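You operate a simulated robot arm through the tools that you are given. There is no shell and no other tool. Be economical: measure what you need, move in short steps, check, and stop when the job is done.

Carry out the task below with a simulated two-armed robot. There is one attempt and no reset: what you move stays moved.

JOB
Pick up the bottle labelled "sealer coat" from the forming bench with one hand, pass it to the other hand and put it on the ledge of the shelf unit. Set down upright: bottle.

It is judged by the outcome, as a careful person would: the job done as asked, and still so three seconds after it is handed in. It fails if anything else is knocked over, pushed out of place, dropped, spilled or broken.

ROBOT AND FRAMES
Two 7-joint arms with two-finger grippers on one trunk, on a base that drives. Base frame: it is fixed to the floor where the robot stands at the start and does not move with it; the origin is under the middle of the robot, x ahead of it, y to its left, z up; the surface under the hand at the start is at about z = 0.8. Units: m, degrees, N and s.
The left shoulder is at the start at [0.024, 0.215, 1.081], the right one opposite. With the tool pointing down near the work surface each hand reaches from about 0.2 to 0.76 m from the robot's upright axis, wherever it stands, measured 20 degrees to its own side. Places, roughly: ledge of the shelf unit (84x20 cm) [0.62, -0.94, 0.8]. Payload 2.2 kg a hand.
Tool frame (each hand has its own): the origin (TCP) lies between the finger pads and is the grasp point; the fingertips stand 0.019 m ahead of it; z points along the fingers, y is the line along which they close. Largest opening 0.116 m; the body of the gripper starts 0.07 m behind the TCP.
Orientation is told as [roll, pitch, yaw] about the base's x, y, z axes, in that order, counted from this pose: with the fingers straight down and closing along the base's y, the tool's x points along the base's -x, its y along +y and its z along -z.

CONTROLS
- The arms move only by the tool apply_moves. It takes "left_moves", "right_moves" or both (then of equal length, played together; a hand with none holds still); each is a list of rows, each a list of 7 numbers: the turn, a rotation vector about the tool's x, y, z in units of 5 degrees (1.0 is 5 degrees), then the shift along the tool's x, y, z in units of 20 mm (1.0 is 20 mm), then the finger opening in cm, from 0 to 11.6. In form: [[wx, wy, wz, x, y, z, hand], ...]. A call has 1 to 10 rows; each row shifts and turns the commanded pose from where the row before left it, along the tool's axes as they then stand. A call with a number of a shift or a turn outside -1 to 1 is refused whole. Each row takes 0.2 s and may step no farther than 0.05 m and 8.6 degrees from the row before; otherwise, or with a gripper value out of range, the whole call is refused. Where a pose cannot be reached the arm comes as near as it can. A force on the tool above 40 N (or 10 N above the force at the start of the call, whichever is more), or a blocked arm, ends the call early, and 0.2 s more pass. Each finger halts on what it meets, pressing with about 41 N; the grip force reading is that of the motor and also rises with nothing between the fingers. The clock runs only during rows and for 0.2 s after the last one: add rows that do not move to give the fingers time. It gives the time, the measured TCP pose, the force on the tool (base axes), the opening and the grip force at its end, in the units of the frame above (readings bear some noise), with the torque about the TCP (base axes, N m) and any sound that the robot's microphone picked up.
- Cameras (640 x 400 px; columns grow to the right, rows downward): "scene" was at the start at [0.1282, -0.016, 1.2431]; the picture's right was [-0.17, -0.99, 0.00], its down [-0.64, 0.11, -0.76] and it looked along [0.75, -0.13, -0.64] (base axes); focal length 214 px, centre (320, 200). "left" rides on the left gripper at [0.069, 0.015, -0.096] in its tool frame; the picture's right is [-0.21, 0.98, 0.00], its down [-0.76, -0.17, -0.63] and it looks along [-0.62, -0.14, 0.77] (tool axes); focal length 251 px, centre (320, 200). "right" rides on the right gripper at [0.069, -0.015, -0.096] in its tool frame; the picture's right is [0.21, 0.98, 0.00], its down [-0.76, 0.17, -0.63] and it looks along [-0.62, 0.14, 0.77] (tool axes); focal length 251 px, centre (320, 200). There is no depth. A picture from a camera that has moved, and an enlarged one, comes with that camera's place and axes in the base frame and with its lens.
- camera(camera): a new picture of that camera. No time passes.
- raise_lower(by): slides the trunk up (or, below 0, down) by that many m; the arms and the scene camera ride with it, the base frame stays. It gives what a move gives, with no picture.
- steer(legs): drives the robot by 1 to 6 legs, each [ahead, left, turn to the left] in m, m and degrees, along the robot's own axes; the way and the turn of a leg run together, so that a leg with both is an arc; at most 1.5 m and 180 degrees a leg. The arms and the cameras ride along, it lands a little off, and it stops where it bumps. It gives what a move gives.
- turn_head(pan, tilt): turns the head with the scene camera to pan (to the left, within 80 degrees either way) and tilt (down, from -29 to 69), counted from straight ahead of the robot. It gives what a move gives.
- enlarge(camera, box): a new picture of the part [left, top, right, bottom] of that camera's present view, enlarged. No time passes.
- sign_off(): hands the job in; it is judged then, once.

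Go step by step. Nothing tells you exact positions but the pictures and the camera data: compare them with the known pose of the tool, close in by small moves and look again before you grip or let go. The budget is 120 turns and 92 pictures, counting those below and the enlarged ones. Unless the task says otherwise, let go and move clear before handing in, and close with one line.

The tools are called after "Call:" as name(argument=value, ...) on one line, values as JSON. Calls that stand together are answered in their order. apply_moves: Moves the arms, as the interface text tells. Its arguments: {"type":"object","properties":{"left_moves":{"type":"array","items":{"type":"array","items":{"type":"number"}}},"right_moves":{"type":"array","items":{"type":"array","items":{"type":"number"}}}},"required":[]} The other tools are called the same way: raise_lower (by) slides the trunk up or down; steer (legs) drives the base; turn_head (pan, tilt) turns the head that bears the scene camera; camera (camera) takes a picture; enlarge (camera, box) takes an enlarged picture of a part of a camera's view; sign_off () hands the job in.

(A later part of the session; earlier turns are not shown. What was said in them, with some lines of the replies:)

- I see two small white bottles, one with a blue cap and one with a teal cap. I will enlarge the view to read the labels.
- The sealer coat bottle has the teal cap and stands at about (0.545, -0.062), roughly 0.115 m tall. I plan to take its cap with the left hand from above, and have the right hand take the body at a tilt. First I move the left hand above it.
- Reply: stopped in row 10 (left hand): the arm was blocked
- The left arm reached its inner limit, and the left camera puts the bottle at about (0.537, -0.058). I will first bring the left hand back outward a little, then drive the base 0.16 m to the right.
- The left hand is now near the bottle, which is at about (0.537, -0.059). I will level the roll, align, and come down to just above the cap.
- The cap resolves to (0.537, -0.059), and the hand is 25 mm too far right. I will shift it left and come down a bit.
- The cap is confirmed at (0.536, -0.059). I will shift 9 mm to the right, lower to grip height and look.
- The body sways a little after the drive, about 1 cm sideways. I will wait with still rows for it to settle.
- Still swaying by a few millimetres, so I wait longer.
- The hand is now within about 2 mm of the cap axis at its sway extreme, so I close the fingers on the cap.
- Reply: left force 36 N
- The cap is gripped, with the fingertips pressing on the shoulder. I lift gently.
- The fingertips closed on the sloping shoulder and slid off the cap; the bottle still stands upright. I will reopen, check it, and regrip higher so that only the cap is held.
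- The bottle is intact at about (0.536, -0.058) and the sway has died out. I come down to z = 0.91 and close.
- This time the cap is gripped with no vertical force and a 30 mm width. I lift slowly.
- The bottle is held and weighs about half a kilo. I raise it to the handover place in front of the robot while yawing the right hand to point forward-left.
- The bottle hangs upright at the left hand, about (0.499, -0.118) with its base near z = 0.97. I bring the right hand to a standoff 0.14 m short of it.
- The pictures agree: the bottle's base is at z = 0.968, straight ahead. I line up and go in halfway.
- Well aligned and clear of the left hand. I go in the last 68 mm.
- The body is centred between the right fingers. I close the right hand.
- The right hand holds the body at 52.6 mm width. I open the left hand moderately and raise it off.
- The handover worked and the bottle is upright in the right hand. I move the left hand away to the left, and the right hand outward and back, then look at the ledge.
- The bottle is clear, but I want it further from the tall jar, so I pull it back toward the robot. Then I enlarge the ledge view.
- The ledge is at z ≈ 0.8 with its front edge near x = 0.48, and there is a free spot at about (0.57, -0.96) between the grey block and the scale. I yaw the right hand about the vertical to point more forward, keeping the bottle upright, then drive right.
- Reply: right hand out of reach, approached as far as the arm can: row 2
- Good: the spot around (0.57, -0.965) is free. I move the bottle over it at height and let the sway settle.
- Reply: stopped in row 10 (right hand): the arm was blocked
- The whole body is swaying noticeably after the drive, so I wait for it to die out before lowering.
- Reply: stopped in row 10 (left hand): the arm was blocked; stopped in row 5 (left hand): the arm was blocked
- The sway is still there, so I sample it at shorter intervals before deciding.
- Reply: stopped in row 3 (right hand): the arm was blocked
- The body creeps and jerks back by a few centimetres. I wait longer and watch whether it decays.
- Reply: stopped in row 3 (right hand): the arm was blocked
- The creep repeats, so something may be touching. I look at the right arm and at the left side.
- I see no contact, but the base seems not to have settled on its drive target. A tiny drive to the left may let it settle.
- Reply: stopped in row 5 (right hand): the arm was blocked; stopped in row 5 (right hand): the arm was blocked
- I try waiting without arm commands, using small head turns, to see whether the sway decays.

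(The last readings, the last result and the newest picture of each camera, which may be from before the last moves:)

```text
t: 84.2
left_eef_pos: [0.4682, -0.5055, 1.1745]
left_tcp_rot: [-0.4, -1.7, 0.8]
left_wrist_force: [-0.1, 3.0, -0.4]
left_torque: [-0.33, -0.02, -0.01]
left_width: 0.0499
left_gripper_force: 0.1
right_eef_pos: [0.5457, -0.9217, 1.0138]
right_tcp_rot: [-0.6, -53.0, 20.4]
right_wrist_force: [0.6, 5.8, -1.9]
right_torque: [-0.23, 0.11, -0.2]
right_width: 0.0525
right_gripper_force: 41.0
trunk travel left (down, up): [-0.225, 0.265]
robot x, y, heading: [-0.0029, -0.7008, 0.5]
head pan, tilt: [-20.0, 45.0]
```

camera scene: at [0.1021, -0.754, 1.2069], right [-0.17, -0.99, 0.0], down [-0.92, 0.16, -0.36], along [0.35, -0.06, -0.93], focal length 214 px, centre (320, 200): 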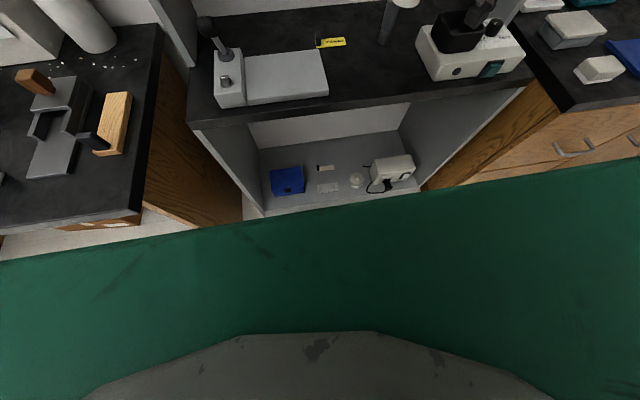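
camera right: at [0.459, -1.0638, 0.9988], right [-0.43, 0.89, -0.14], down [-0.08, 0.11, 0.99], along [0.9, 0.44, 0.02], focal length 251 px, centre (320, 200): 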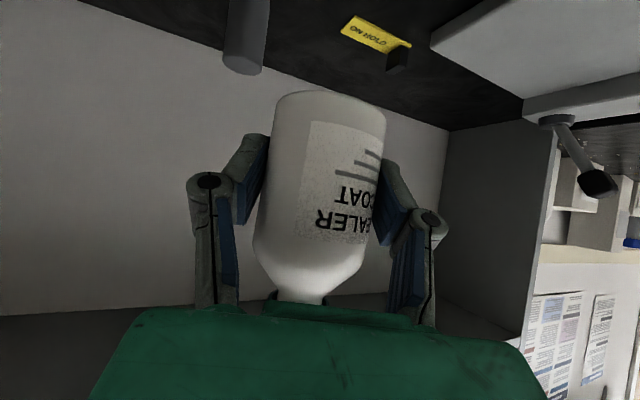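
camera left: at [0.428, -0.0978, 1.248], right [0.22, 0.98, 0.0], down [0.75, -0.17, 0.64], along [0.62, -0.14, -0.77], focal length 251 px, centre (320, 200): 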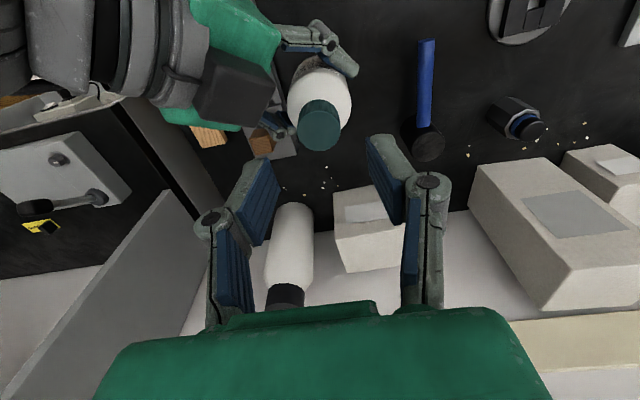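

It is a plain oscillation with a period near 0.85 s and light damping. I simply wait it out with long still calls.

Call:
apply_moves(left_moves=[[0, 0, 0, 0, 0, 0, 5], [0, 0, 0, 0, 0, 0, 5], [0, 0, 0, 0, 0, 0, 5], [0, 0, 0, 0, 0, 0, 5], [0, 0, 0, 0, 0, 0, 5], [0, 0, 0, 0, 0, 0, 5], [0, 0, 0, 0, 0, 0, 5], [0, 0, 0, 0, 0, 0, 5], [0, 0, 0, 0, 0, 0, 5], [0, 0, 0, 0, 0, 0, 5]])

Call:
apply_moves(left_moves=[[0, 0, 0, 0, 0, 0, 5], [0, 0, 0, 0, 0, 0, 5], [0, 0, 0, 0, 0, 0, 5], [0, 0, 0, 0, 0, 0, 5], [0, 0, 0, 0, 0, 0, 5], [0, 0, 0, 0, 0, 0, 5], [0, 0, 0, 0, 0, 0, 5], [0, 0, 0, 0, 0, 0, 5], [0, 0, 0, 0, 0, 0, 5], [0, 0, 0, 0, 0, 0, 5]])

Call:
apply_moves(left_moves=[[0, 0, 0, 0, 0, 0, 5], [0, 0, 0, 0, 0, 0, 5], [0, 0, 0, 0, 0, 0, 5], [0, 0, 0, 0, 0, 0, 5], [0, 0, 0, 0, 0, 0, 5], [0, 0, 0, 0, 0, 0, 5], [0, 0, 0, 0, 0, 0, 5], [0, 0, 0, 0, 0, 0, 5], [0, 0, 0, 0, 0, 0, 5], [0, 0, 0, 0, 0, 0, 5]])

Call:
apply_moves(left_moves=[[0, 0, 0, 0, 0, 0, 5], [0, 0, 0, 0, 0, 0, 5], [0, 0, 0, 0, 0, 0, 5], [0, 0, 0, 0, 0, 0, 5], [0, 0, 0, 0, 0, 0, 5], [0, 0, 0, 0, 0, 0, 5], [0, 0, 0, 0, 0, 0, 5], [0, 0, 0, 0, 0, 0, 5], [0, 0, 0, 0, 0, 0, 5], [0, 0, 0, 0, 0, 0, 5]])

Call:
apply_moves(left_moves=[[0, 0, 0, 0, 0, 0, 5]])

Call:
apply_moves(left_moves=[[0, 0, 0, 0, 0, 0, 5]])

```text
t: 86.6
left_eef_pos: [0.457, -0.5053, 1.1752]
left_tcp_rot: [-1.1, -2.1, 1.0]
left_wrist_force: [-0.7, 2.2, -0.4]
left_torque: [-0.19, -0.02, 0.0]
left_width: 0.05
left_gripper_force: 0.1
right_eef_pos: [0.5371, -0.9223, 1.0178]
right_tcp_rot: [-1.6, -53.0, 21.3]
right_wrist_force: [-0.3, 3.8, -1.9]
right_torque: [-0.18, 0.07, -0.12]
right_width: 0.0529
right_gripper_force: 40.7
trunk travel left (down, up): [-0.225, 0.265]
robot x, y, heading: [-0.0015, -0.7164, 0.5]
head pan, tilt: [-20.0, 45.0]
stopped in row 10 (left hand): the arm was blocked; the commanded pose is now the measured one
```

```text
t: 89.0
left_eef_pos: [0.4592, -0.569, 1.1805]
left_tcp_rot: [1.5, -2.2, 0.3]
left_wrist_force: [0.3, 0.4, 0.4]
left_torque: [-0.05, 0.01, 0.0]
left_width: 0.05
left_gripper_force: 0.2
right_eef_pos: [0.5379, -0.981, 1.0068]
right_tcp_rot: [2.8, -53.6, 17.0]
right_wrist_force: [0.4, -0.3, -4.1]
right_torque: [0.01, 0.03, 0.02]
right_width: 0.0527
right_gripper_force: 41.0
trunk travel left (down, up): [-0.225, 0.265]
robot x, y, heading: [-0.0039, -0.7354, 0.5]
head pan, tilt: [-20.0, 45.0]
stopped in row 10 (left hand): the arm was blocked; the commanded pose is now the measured one
```

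```text
t: 91.2
left_eef_pos: [0.4584, -0.5781, 1.1814]
left_tcp_rot: [1.8, -2.2, 0.1]
left_wrist_force: [0.9, -0.8, -0.1]
left_torque: [0.07, 0.0, -0.04]
left_width: 0.0499
left_gripper_force: 0.0
right_eef_pos: [0.5377, -0.9872, 1.0078]
right_tcp_rot: [3.2, -53.8, 16.6]
right_wrist_force: [-0.1, -1.0, -3.6]
right_torque: [0.02, 0.0, 0.05]
right_width: 0.0527
right_gripper_force: 40.7
trunk travel left (down, up): [-0.225, 0.265]
robot x, y, heading: [-0.0031, -0.735, 0.7]
head pan, tilt: [-20.0, 45.0]
```

```text
t: 93.6
left_eef_pos: [0.4543, -0.5107, 1.1757]
left_tcp_rot: [-1.1, -2.3, 0.9]
left_wrist_force: [0.3, 2.2, 0.1]
left_torque: [-0.1, -0.01, 0.03]
left_width: 0.0502
left_gripper_force: 0.0
right_eef_pos: [0.534, -0.9259, 1.0193]
right_tcp_rot: [-1.6, -53.2, 21.1]
right_wrist_force: [0.1, 2.9, -3.2]
right_torque: [-0.1, 0.1, -0.06]
right_width: 0.0525
right_gripper_force: 40.6
trunk travel left (down, up): [-0.225, 0.265]
robot x, y, heading: [-0.0029, -0.7194, 0.8]
head pan, tilt: [-20.0, 45.0]
stopped in row 10 (left hand): the arm was blocked; the commanded pose is now the measured one
```

```text
t: 94.2
left_eef_pos: [0.4508, -0.5126, 1.1775]
left_tcp_rot: [-1.1, -2.5, 0.6]
left_wrist_force: [-1.2, 1.6, 0.0]
left_torque: [-0.16, 0.0, 0.02]
left_width: 0.0499
left_gripper_force: 0.2
right_eef_pos: [0.5297, -0.9314, 1.0207]
right_tcp_rot: [-1.5, -53.3, 20.8]
right_wrist_force: [-0.7, 2.1, -3.0]
right_torque: [-0.1, 0.02, -0.12]
right_width: 0.0525
right_gripper_force: 40.6
trunk travel left (down, up): [-0.225, 0.265]
robot x, y, heading: [-0.0025, -0.7275, 0.8]
head pan, tilt: [-20.0, 45.0]
stopped in row 1 (left hand): the arm was blocked; the commanded pose is now the measured one
```

```text
t: 94.6
left_eef_pos: [0.4527, -0.5554, 1.1803]
left_tcp_rot: [0.6, -2.4, 0.3]
left_wrist_force: [0.1, -0.5, 0.7]
left_torque: [0.12, 0.02, 0.0]
left_width: 0.0497
left_gripper_force: 0.1
right_eef_pos: [0.5321, -0.969, 1.0146]
right_tcp_rot: [1.4, -53.7, 18.1]
right_wrist_force: [0.2, -1.5, -4.2]
right_torque: [0.05, 0.0, 0.08]
right_width: 0.0526
right_gripper_force: 41.3
trunk travel left (down, up): [-0.225, 0.265]
robot x, y, heading: [-0.0027, -0.7313, 0.7]
head pan, tilt: [-20.0, 45.0]
```

The sway persists, but earlier it stopped as soon as the hand had contact. Lowering the trunk may also help, so I lower by 0.08 m, leaving the bottle well above the ledge, and check.

Call:
raise_lower(by=-0.08)

Call:
camera(camera="scene")

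Call:
camera(camera="right")

```text
t: 95.8
left_eef_pos: [0.4514, -0.5354, 1.1003]
left_tcp_rot: [0.0, -2.4, 0.4]
left_wrist_force: [-0.3, -0.6, 0.7]
left_torque: [0.04, 0.01, 0.01]
left_width: 0.0502
left_gripper_force: 0.0
right_eef_pos: [0.5316, -0.951, 0.9372]
right_tcp_rot: [0.1, -53.6, 19.3]
right_wrist_force: [0.4, 0.3, -2.9]
right_torque: [0.01, 0.01, 0.0]
right_width: 0.0525
right_gripper_force: 41.2
trunk travel left (down, up): [-0.145, 0.345]
robot x, y, heading: [-0.0022, -0.7303, 0.5]
head pan, tilt: [-20.0, 45.0]
```

```text
46 pictures are left
camera scene: at [0.1177, -0.7739, 1.1552], right [-0.33, -0.94, -0.01], down [-0.67, 0.25, -0.7], along [0.66, -0.23, -0.71], focal length 214 px, centre (320, 200)
```

scene: 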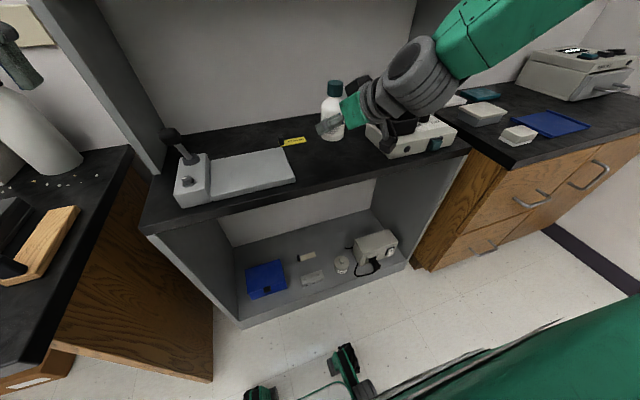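

```text
45 pictures are left
camera right: at [0.4237, -1.0055, 0.939], right [-0.45, 0.88, -0.17], down [-0.11, 0.14, 0.98], along [0.89, 0.46, 0.04], focal length 251 px, centre (320, 200)
```

right: 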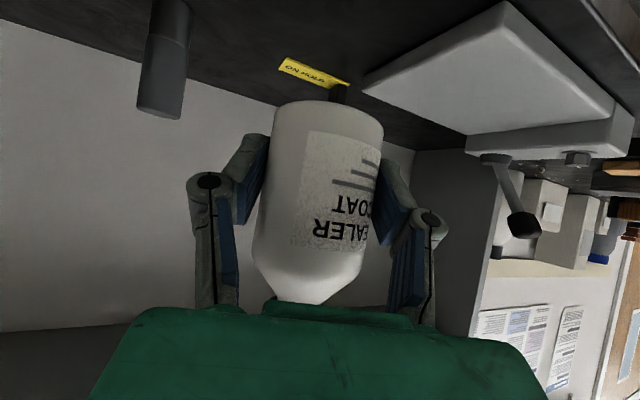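

The bottle hangs about 9 cm above the ledge. I check its uprightness closely while shifting 3 cm forward to be well onto the ledge.

Call:
apply_moves(right_moves=[[0, 0, 0, -0.28, -0.15, 0.38, 2.5], [0, 0, 0, -0.28, -0.15, 0.38, 2.5], [0, 0, 0, -0.28, -0.15, 0.38, 2.5]])

Call:
enlarge(camera="scene", box=[270, 60, 430, 180])

Call:
apply_moves(right_moves=[[0, 0, 0, 0, 0, 0, 2.5], [0, 0, 0, 0, 0, 0, 2.5]])

Call:
apply_moves(right_moves=[[0, 0, 0, 0, 0, 0, 2.5], [0, 0, 0, 0, 0, 0, 2.5]])

```text
t: 96.6
left_eef_pos: [0.452, -0.5403, 1.1004]
left_tcp_rot: [0.2, -2.4, 0.5]
left_wrist_force: [0.2, 0.3, 0.0]
left_torque: [0.04, -0.03, -0.01]
left_width: 0.0501
left_gripper_force: 0.0
right_eef_pos: [0.5601, -0.9542, 0.9361]
right_tcp_rot: [0.6, -53.5, 18.9]
right_wrist_force: [-0.6, -0.6, -3.8]
right_torque: [-0.03, 0.01, 0.04]
right_width: 0.0525
right_gripper_force: 41.5
trunk travel left (down, up): [-0.145, 0.345]
robot x, y, heading: [-0.0035, -0.7308, 1.0]
head pan, tilt: [-20.0, 45.0]
```

```text
3.33 times, centred on (350, 120) of scene
camera zoom: at [0.1185, -0.778, 1.1549], right [-0.33, -0.94, -0.01], down [-0.67, 0.25, -0.7], along [0.66, -0.22, -0.71], focal length 715 px, centre (220, 467)
```

zoom: 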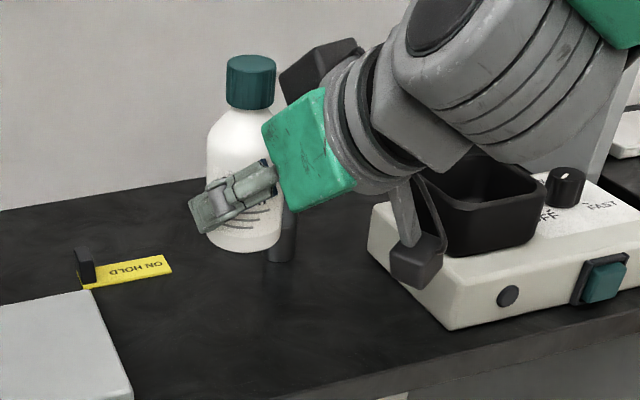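

```text
t: 97.4
left_eef_pos: [0.4487, -0.5543, 1.1023]
left_tcp_rot: [0.5, -2.6, 0.1]
left_wrist_force: [-0.2, 0.5, -0.5]
left_torque: [-0.01, -0.02, -0.01]
left_width: 0.0502
left_gripper_force: 0.1
right_eef_pos: [0.5583, -0.9659, 0.934]
right_tcp_rot: [1.3, -53.8, 18.2]
right_wrist_force: [0.3, -0.8, -4.1]
right_torque: [-0.01, 0.04, 0.01]
right_width: 0.0525
right_gripper_force: 41.2
trunk travel left (down, up): [-0.145, 0.345]
robot x, y, heading: [-0.0023, -0.7384, 0.6]
head pan, tilt: [-20.0, 45.0]
stopped in row 2 (right hand): the arm was blocked; the commanded pose is now the measured one
```

```text
t: 98.0
left_eef_pos: [0.4498, -0.5696, 1.1033]
left_tcp_rot: [1.1, -2.7, 0.0]
left_wrist_force: [-0.5, -1.5, -0.3]
left_torque: [0.11, -0.01, 0.02]
left_width: 0.05
left_gripper_force: 0.1
right_eef_pos: [0.5586, -0.9818, 0.9327]
right_tcp_rot: [2.4, -53.9, 17.0]
right_wrist_force: [-0.4, -1.6, -4.1]
right_torque: [0.12, 0.0, 0.07]
right_width: 0.0525
right_gripper_force: 40.8
trunk travel left (down, up): [-0.145, 0.345]
robot x, y, heading: [-0.0013, -0.7396, 0.4]
head pan, tilt: [-20.0, 45.0]
```

Bottle is upright, the camera box clears the scale, and the spot is fine. I lower the trunk another 0.075 m and look.

Call:
raise_lower(by=-0.075)

Call:
enlarge(camera="scene", box=[250, 40, 450, 190])

Call:
camera(camera="right")

```text
t: 99.1
left_eef_pos: [0.4478, -0.5371, 1.0256]
left_tcp_rot: [-0.3, -2.6, 0.3]
left_wrist_force: [-0.7, 0.8, -0.1]
left_torque: [-0.08, -0.03, -0.01]
left_width: 0.0502
left_gripper_force: 0.0
right_eef_pos: [0.5575, -0.9502, 0.8648]
right_tcp_rot: [-0.3, -53.5, 19.5]
right_wrist_force: [0.4, 0.4, -4.1]
right_torque: [-0.05, -0.01, -0.04]
right_width: 0.0527
right_gripper_force: 41.1
trunk travel left (down, up): [-0.07, 0.42]
robot x, y, heading: [-0.0004, -0.7354, 0.4]
head pan, tilt: [-20.0, 45.0]
```

```text
2.67 times, centred on (350, 115) of scene
camera zoom: at [0.1173, -0.7631, 1.0808], right [-0.33, -0.94, 0.0], down [-0.67, 0.24, -0.7], along [0.66, -0.24, -0.71], focal length 572 px, centre (240, 427)
```

zoom: 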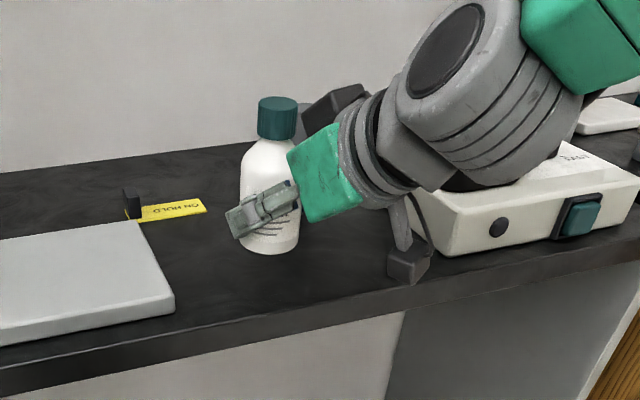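

```text
42 pictures are left
camera right: at [0.4505, -1.0045, 0.8662], right [-0.44, 0.88, -0.18], down [-0.11, 0.14, 0.98], along [0.89, 0.46, 0.04], focal length 251 px, centre (320, 200)
```

right: 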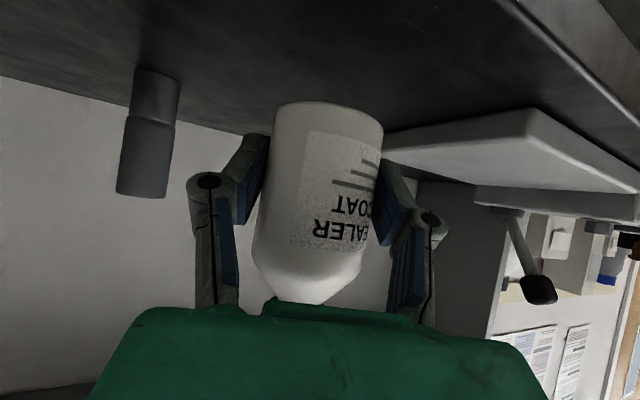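

The bottle is about 25 mm above the ledge, clear on all sides. I lower slowly by 20 mm and read the force.

Call:
apply_moves(right_moves=[[0, 0, 0, 0.2, 0, 0.15, 2.5], [0, 0, 0, 0.2, 0, 0.15, 2.5], [0, 0, 0, 0.2, 0, 0.15, 2.5], [0, 0, 0, 0.2, 0, 0.15, 2.5]])

Call:
enlarge(camera="scene", box=[250, 40, 450, 190])

```text
t: 100.1
left_eef_pos: [0.4493, -0.5311, 1.0255]
left_tcp_rot: [-0.5, -2.6, 0.4]
left_wrist_force: [0.6, 0.9, 0.7]
left_torque: [-0.12, -0.02, -0.01]
left_width: 0.0499
left_gripper_force: 0.0
right_eef_pos: [0.5586, -0.9456, 0.8445]
right_tcp_rot: [-0.4, -53.5, 19.8]
right_wrist_force: [-1.2, 1.0, -2.9]
right_torque: [-0.07, 0.04, -0.05]
right_width: 0.0524
right_gripper_force: 41.6
trunk travel left (down, up): [-0.07, 0.42]
robot x, y, heading: [-0.0046, -0.7294, 0.7]
head pan, tilt: [-20.0, 45.0]
```

```text
2.67 times, centred on (350, 115) of scene
camera zoom: at [0.1174, -0.747, 1.081], right [-0.33, -0.94, 0.01], down [-0.67, 0.23, -0.71], along [0.66, -0.24, -0.71], focal length 572 px, centre (240, 427)
```

zoom: 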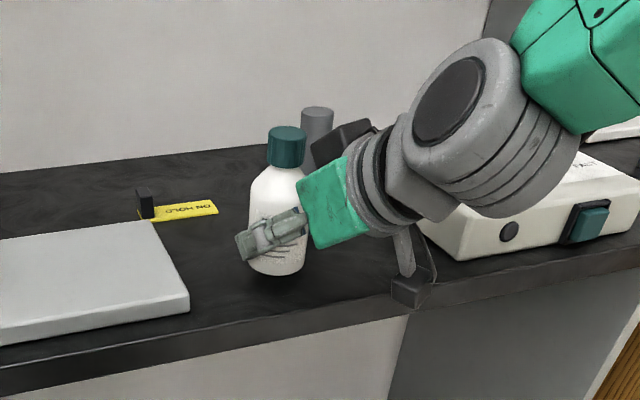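

Base is roughly 10 to 15 mm above the ledge. I continue down in 3 mm steps.

Call:
apply_moves(right_moves=[[0, 0, 0, 0.12, 0, 0.09, 2.5], [0, 0, 0, 0.12, 0, 0.09, 2.5], [0, 0, 0, 0.12, 0, 0.09, 2.5]])

Call:
apply_moves(right_moves=[[0, 0, 0, 0.12, 0, 0.09, 2.5], [0, 0, 0, 0.12, 0, 0.09, 2.5]])

Call:
enlarge(camera="scene", box=[290, 60, 390, 160])

```text
t: 100.9
left_eef_pos: [0.4493, -0.5319, 1.0246]
left_tcp_rot: [-0.5, -2.6, 0.3]
left_wrist_force: [1.0, 1.1, -0.4]
left_torque: [-0.09, -0.02, 0.02]
left_width: 0.05
left_gripper_force: 0.1
right_eef_pos: [0.5584, -0.9474, 0.8359]
right_tcp_rot: [-0.4, -53.6, 19.5]
right_wrist_force: [-0.4, 1.6, -2.5]
right_torque: [-0.07, 0.04, -0.07]
right_width: 0.0527
right_gripper_force: 40.8
trunk travel left (down, up): [-0.07, 0.42]
robot x, y, heading: [0.0033, -0.7316, 0.6]
head pan, tilt: [-20.0, 45.0]
```

```text
t: 101.5
left_eef_pos: [0.4484, -0.5408, 1.0261]
left_tcp_rot: [-0.2, -2.7, 0.3]
left_wrist_force: [0.8, 0.5, 0.3]
left_torque: [-0.08, 0.02, 0.02]
left_width: 0.05
left_gripper_force: 0.0
right_eef_pos: [0.5599, -0.9553, 0.8311]
right_tcp_rot: [0.1, -54.0, 18.8]
right_wrist_force: [2.0, -6.2, 22.0]
right_torque: [0.42, -0.29, -0.12]
right_width: 0.0525
right_gripper_force: 41.3
trunk travel left (down, up): [-0.07, 0.42]
robot x, y, heading: [-0.005, -0.7359, 0.4]
head pan, tilt: [-20.0, 45.0]
```

```text
4.00 times, centred on (340, 110) of scene
camera zoom: at [0.1147, -0.7617, 1.0814], right [-0.33, -0.94, 0.0], down [-0.67, 0.23, -0.71], along [0.67, -0.24, -0.71], focal length 858 px, centre (240, 560)
```

zoom: 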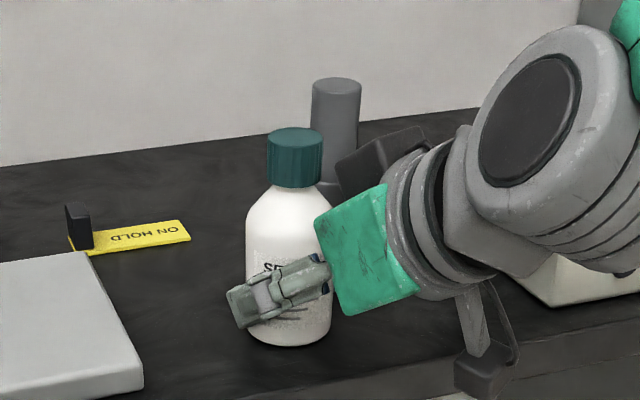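

Contact with the ledge at 22 N. I hold still so the contact damps the sway, and sample it.

Call:
apply_moves(right_moves=[[0, 0, 0, 0, 0, 0, 2.5], [0, 0, 0, 0, 0, 0, 2.5], [0, 0, 0, 0, 0, 0, 2.5], [0, 0, 0, 0, 0, 0, 2.5], [0, 0, 0, 0, 0, 0, 2.5], [0, 0, 0, 0, 0, 0, 2.5], [0, 0, 0, 0, 0, 0, 2.5], [0, 0, 0, 0, 0, 0, 2.5], [0, 0, 0, 0, 0, 0, 2.5], [0, 0, 0, 0, 0, 0, 2.5]])

Call:
apply_moves(right_moves=[[0, 0, 0, 0, 0, 0, 2.5]])

Call:
apply_moves(right_moves=[[0, 0, 0, 0, 0, 0, 2.5]])

Call:
apply_moves(right_moves=[[0, 0, 0, 0, 0, 0, 2.5], [0, 0, 0, 0, 0, 0, 2.5]])

```text
t: 103.7
left_eef_pos: [0.4471, -0.5456, 1.027]
left_tcp_rot: [0.1, -2.8, 0.2]
left_wrist_force: [0.2, 0.2, 0.0]
left_torque: [-0.01, -0.01, -0.02]
left_width: 0.05
left_gripper_force: 0.0
right_eef_pos: [0.5571, -0.9579, 0.8319]
right_tcp_rot: [0.4, -54.0, 18.8]
right_wrist_force: [-1.4, 0.5, 32.5]
right_torque: [0.06, -0.42, 0.05]
right_width: 0.0523
right_gripper_force: 41.3
trunk travel left (down, up): [-0.07, 0.42]
robot x, y, heading: [-0.0009, -0.7369, 0.5]
head pan, tilt: [-20.0, 45.0]
```

```text
t: 104.1
left_eef_pos: [0.4474, -0.5469, 1.0278]
left_tcp_rot: [0.1, -2.8, 0.2]
left_wrist_force: [0.1, 0.8, 0.0]
left_torque: [0.04, -0.02, -0.01]
left_width: 0.05
left_gripper_force: 0.1
right_eef_pos: [0.558, -0.9571, 0.8312]
right_tcp_rot: [0.5, -54.0, 18.7]
right_wrist_force: [-1.5, 1.0, 32.0]
right_torque: [0.06, -0.38, 0.02]
right_width: 0.0523
right_gripper_force: 40.6
trunk travel left (down, up): [-0.07, 0.42]
robot x, y, heading: [-0.0016, -0.7387, 0.5]
head pan, tilt: [-20.0, 45.0]
```

```text
t: 104.5
left_eef_pos: [0.446, -0.5463, 1.0277]
left_tcp_rot: [0.1, -2.7, 0.2]
left_wrist_force: [0.7, -0.4, 0.9]
left_torque: [-0.01, -0.01, 0.0]
left_width: 0.0503
left_gripper_force: 0.0
right_eef_pos: [0.5565, -0.9594, 0.8293]
right_tcp_rot: [0.4, -53.9, 18.8]
right_wrist_force: [-2.6, 0.2, 32.4]
right_torque: [0.04, -0.4, 0.0]
right_width: 0.0523
right_gripper_force: 41.0
trunk travel left (down, up): [-0.07, 0.42]
robot x, y, heading: [-0.0041, -0.7362, 0.3]
head pan, tilt: [-20.0, 45.0]
```

```text
t: 105.1
left_eef_pos: [0.4467, -0.5469, 1.026]
left_tcp_rot: [0.1, -2.8, 0.2]
left_wrist_force: [1.4, 0.5, 0.6]
left_torque: [-0.01, -0.04, -0.05]
left_width: 0.05
left_gripper_force: 0.0
right_eef_pos: [0.557, -0.9582, 0.8304]
right_tcp_rot: [0.4, -54.1, 18.8]
right_wrist_force: [-1.9, 1.1, 32.1]
right_torque: [0.07, -0.38, -0.02]
right_width: 0.0526
right_gripper_force: 40.9
trunk travel left (down, up): [-0.07, 0.42]
robot x, y, heading: [-0.0022, -0.7378, 0.5]
head pan, tilt: [-20.0, 45.0]
```

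The sway is gone. I ease the downward preload slightly and check that the bottle is upright.

Call:
apply_moves(right_moves=[[0, 0, 0, -0.06, 0, -0.045, 2.5], [0, 0, 0, -0.04, 0, -0.03, 2.5], [0, 0, 0, 0, 0, 0, 2.5]])

Call:
enlarge(camera="scene", box=[290, 60, 390, 160])

Call:
camera(camera="right")

```text
t: 105.9
left_eef_pos: [0.447, -0.5449, 1.0267]
left_tcp_rot: [0.1, -2.7, 0.3]
left_wrist_force: [0.0, -0.6, 0.5]
left_torque: [0.02, 0.01, 0.0]
left_width: 0.0501
left_gripper_force: 0.1
right_eef_pos: [0.5583, -0.9584, 0.8315]
right_tcp_rot: [0.4, -53.7, 18.7]
right_wrist_force: [-1.8, 4.9, 24.5]
right_torque: [0.28, -0.76, 0.17]
right_width: 0.0525
right_gripper_force: 40.6
trunk travel left (down, up): [-0.07, 0.42]
robot x, y, heading: [-0.0009, -0.738, 0.5]
head pan, tilt: [-20.0, 45.0]
```

```text
4.00 times, centred on (340, 110) of scene
camera zoom: at [0.1137, -0.763, 1.0814], right [-0.33, -0.94, 0.0], down [-0.67, 0.23, -0.71], along [0.67, -0.24, -0.71], focal length 858 px, centre (240, 560)
```

zoom: 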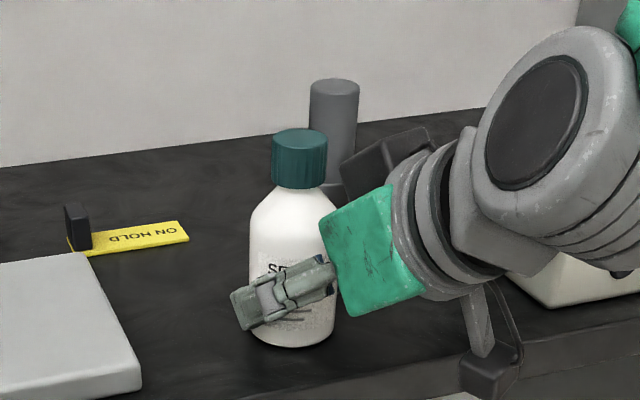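

```text
38 pictures are left
camera right: at [0.4499, -1.0123, 0.8322], right [-0.44, 0.88, -0.17], down [-0.11, 0.13, 0.98], along [0.89, 0.45, 0.04], focal length 251 px, centre (320, 200)
```

right: 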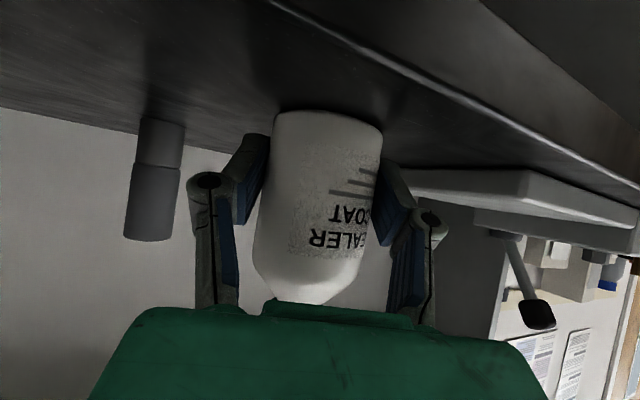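

Bottle stands on the ledge. I ease the rest of the preload, then open slowly.

Call:
apply_moves(right_moves=[[0, 0, 0, -0.06, 0, -0.045, 2.5], [0, 0, 0, -0.06, 0, -0.045, 2.5], [0, 0, 0, -0.04, 0, -0.03, 2.5], [0, 0, 0, 0, 0, 0, 2.5], [0, 0, 0, 0, 0, 0, 2.5]])

Call:
enlarge(camera="scene", box=[290, 60, 390, 160])

```text
t: 107.1
left_eef_pos: [0.4491, -0.5483, 1.0264]
left_tcp_rot: [0.1, -2.6, 0.1]
left_wrist_force: [-0.4, 0.9, -0.6]
left_torque: [-0.03, -0.01, 0.04]
left_width: 0.0501
left_gripper_force: 0.1
right_eef_pos: [0.5581, -0.9613, 0.8308]
right_tcp_rot: [0.8, -53.4, 18.5]
right_wrist_force: [-1.3, -0.3, -3.2]
right_torque: [0.0, 0.02, -0.02]
right_width: 0.0525
right_gripper_force: 41.0
trunk travel left (down, up): [-0.07, 0.42]
robot x, y, heading: [-0.0014, -0.7347, 0.6]
head pan, tilt: [-20.0, 45.0]
```

```text
4.00 times, centred on (340, 110) of scene
camera zoom: at [0.1177, -0.7661, 1.0806], right [-0.33, -0.94, 0.0], down [-0.67, 0.24, -0.7], along [0.66, -0.23, -0.71], focal length 858 px, centre (240, 560)
```

zoom: 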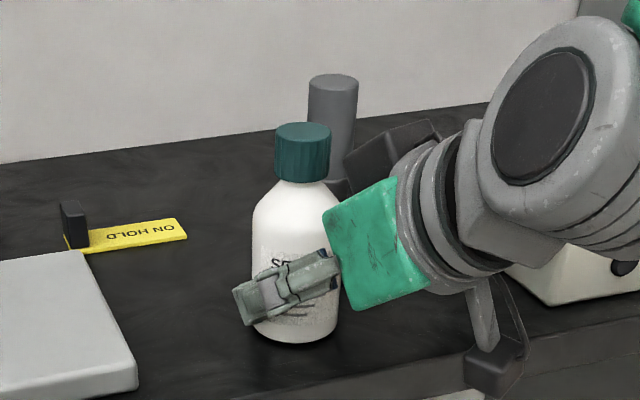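

The load is back on the hand, so the base is within about a millimetre of the ledge. I lower 1.5 mm and open.

Call:
apply_moves(right_moves=[[0, 0, 0, 0.06, 0, 0.045, 2.5], [0, 0, 0, 0, 0, 0, 2.5], [0, 0, 0, 0, 0, 0, 5.5], [0, 0, 0, 0, 0, 0, 7], [0, 0, 0, 0, 0, 0, 9], [0, 0, 0, 0, 0, 0, 11], [0, 0, 0, 0, 0, 0, 11.5]])

Call:
camera(camera="right")

Call:
enlarge(camera="scene", box=[290, 60, 390, 160])

```text
t: 108.7
left_eef_pos: [0.4504, -0.5472, 1.0257]
left_tcp_rot: [0.2, -2.6, 0.2]
left_wrist_force: [0.3, 0.2, 0.3]
left_torque: [-0.01, 0.01, -0.01]
left_width: 0.0503
left_gripper_force: 0.0
right_eef_pos: [0.5603, -0.9613, 0.8323]
right_tcp_rot: [0.8, -53.7, 18.7]
right_wrist_force: [0.3, -0.2, 0.6]
right_torque: [-0.01, -0.02, -0.03]
right_width: 0.1151
right_gripper_force: 0.1
trunk travel left (down, up): [-0.07, 0.42]
robot x, y, heading: [-0.004, -0.7356, 0.6]
head pan, tilt: [-20.0, 45.0]
```

```text
36 pictures are left
camera right: at [0.4513, -1.0145, 0.8333], right [-0.44, 0.88, -0.17], down [-0.11, 0.13, 0.99], along [0.89, 0.45, 0.04], focal length 251 px, centre (320, 200)
```

right: 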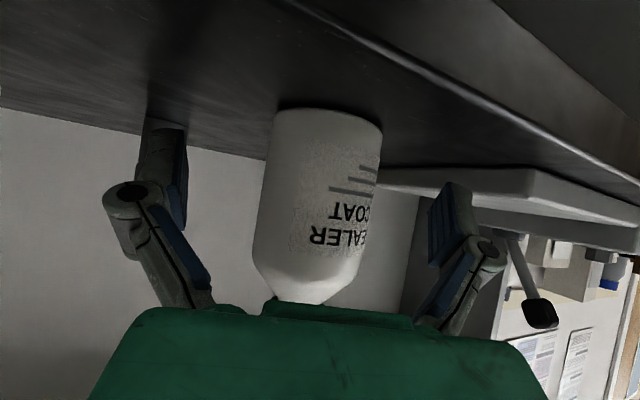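

```text
4.00 times, centred on (340, 110) of scene
camera zoom: at [0.1171, -0.7656, 1.0808], right [-0.33, -0.94, 0.0], down [-0.67, 0.24, -0.7], along [0.66, -0.24, -0.71], focal length 858 px, centre (240, 560)
```

zoom: 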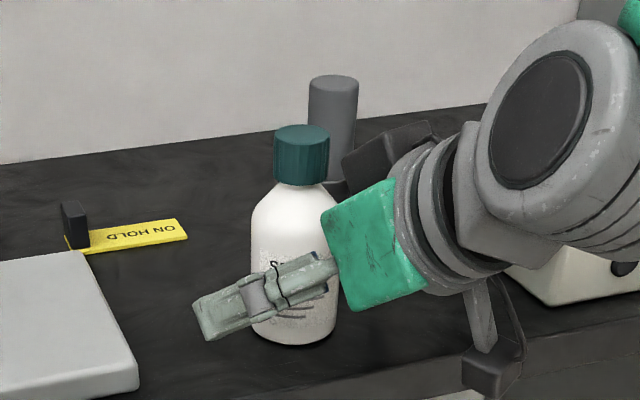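

The bottle stands freely on the ledge. I back the right hand straight out along its fingers.

Call:
apply_moves(right_moves=[[0, 0, 0, 0, 0, -0.4, 11.5], [0, 0, 0, 0, 0, -0.6, 11.5], [0, 0, 0, 0, 0, -0.8, 11.5], [0, 0, 0, 0, 0, -0.8, 11.5], [0, 0, 0, 0, 0, -0.8, 11.5], [0, 0, 0, 0, 0, -0.8, 11.5], [0, 0, 0, 0, 0, -0.8, 11.5], [0, 0, 0, 0, 0, -0.8, 11.5], [0, 0, 0, 0, 0, -0.8, 11.5]])

Call:
camera(camera="scene")

Call:
enlarge(camera="scene", box=[260, 60, 420, 180])

```text
t: 110.7
left_eef_pos: [0.4489, -0.5524, 1.027]
left_tcp_rot: [0.5, -2.7, 0.2]
left_wrist_force: [0.4, -1.0, -0.2]
left_torque: [0.05, -0.03, 0.0]
left_width: 0.0499
left_gripper_force: 0.1
right_eef_pos: [0.473, -0.9933, 0.9098]
right_tcp_rot: [1.1, -56.6, 17.1]
right_wrist_force: [-0.8, -0.3, -0.4]
right_torque: [-0.01, 0.01, 0.02]
right_width: 0.1149
right_gripper_force: 0.1
right hand out of reach, approached as far as the arm can: row 8, 9
trunk travel left (down, up): [-0.07, 0.42]
robot x, y, heading: [0.0014, -0.7387, 0.6]
head pan, tilt: [-20.0, 45.0]
```

```text
34 pictures are left
camera scene: at [0.1162, -0.7699, 1.0807], right [-0.33, -0.94, 0.0], down [-0.67, 0.24, -0.7], along [0.66, -0.23, -0.71], focal length 214 px, centre (320, 200)
```

scene: 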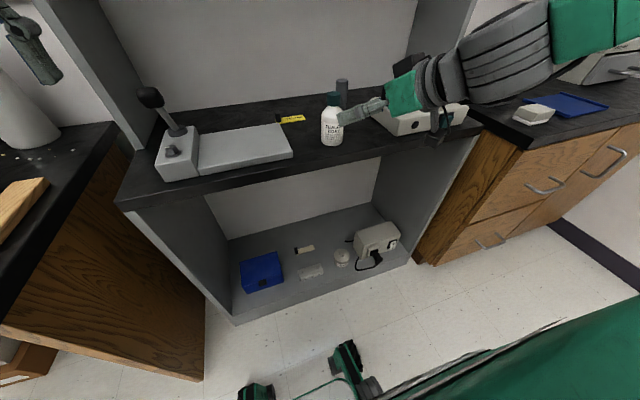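

```text
3.33 times, centred on (340, 120) of scene
camera zoom: at [0.1162, -0.7699, 1.0807], right [-0.33, -0.94, 0.0], down [-0.67, 0.24, -0.7], along [0.66, -0.23, -0.71], focal length 715 px, centre (253, 467)
```

zoom: 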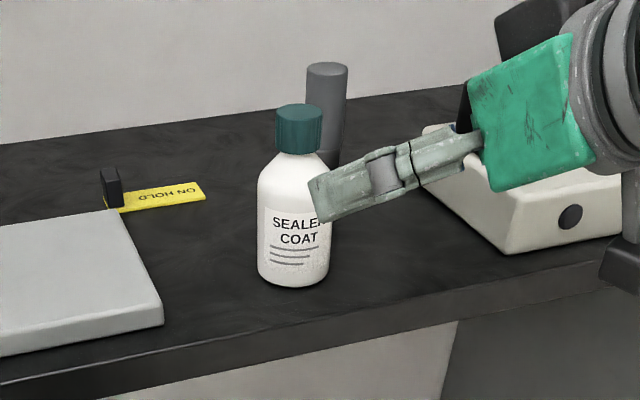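

The bottle stands upright and the hand is out from around it. I raise the trunk to get well clear and check once more.

Call:
raise_lower(by=0.12)

Call:
camera(camera="scene")

```text
t: 112.2
left_eef_pos: [0.4494, -0.5484, 1.1463]
left_tcp_rot: [0.2, -2.5, 0.3]
left_wrist_force: [0.7, 0.6, 0.9]
left_torque: [0.02, -0.01, -0.01]
left_width: 0.0501
left_gripper_force: 0.0
right_eef_pos: [0.4737, -0.9921, 1.0303]
right_tcp_rot: [0.7, -56.5, 17.3]
right_wrist_force: [0.3, -0.9, -0.6]
right_torque: [0.02, 0.0, 0.0]
right_width: 0.1149
right_gripper_force: 0.1
trunk travel left (down, up): [-0.19, 0.3]
robot x, y, heading: [-0.0018, -0.7368, 0.6]
head pan, tilt: [-20.0, 45.0]
```

```text
32 pictures are left
camera scene: at [0.1169, -0.7662, 1.2007], right [-0.33, -0.94, 0.0], down [-0.67, 0.24, -0.7], along [0.66, -0.23, -0.71], focal length 214 px, centre (320, 200)
```

scene: 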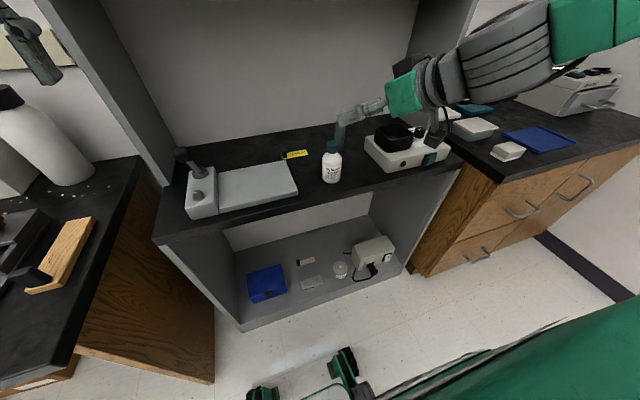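

The bottle stands upright on the ledge, both hands are clear, and nothing else looks disturbed. I hand the job in.

Call:
sign_off()

```text
The job is handed in.
```

The "sealer coat" bottle was picked up with the left hand, passed to the right, and is standing upright on the ledge of the shelf unit; nothing else looked disturbed in the last picture.
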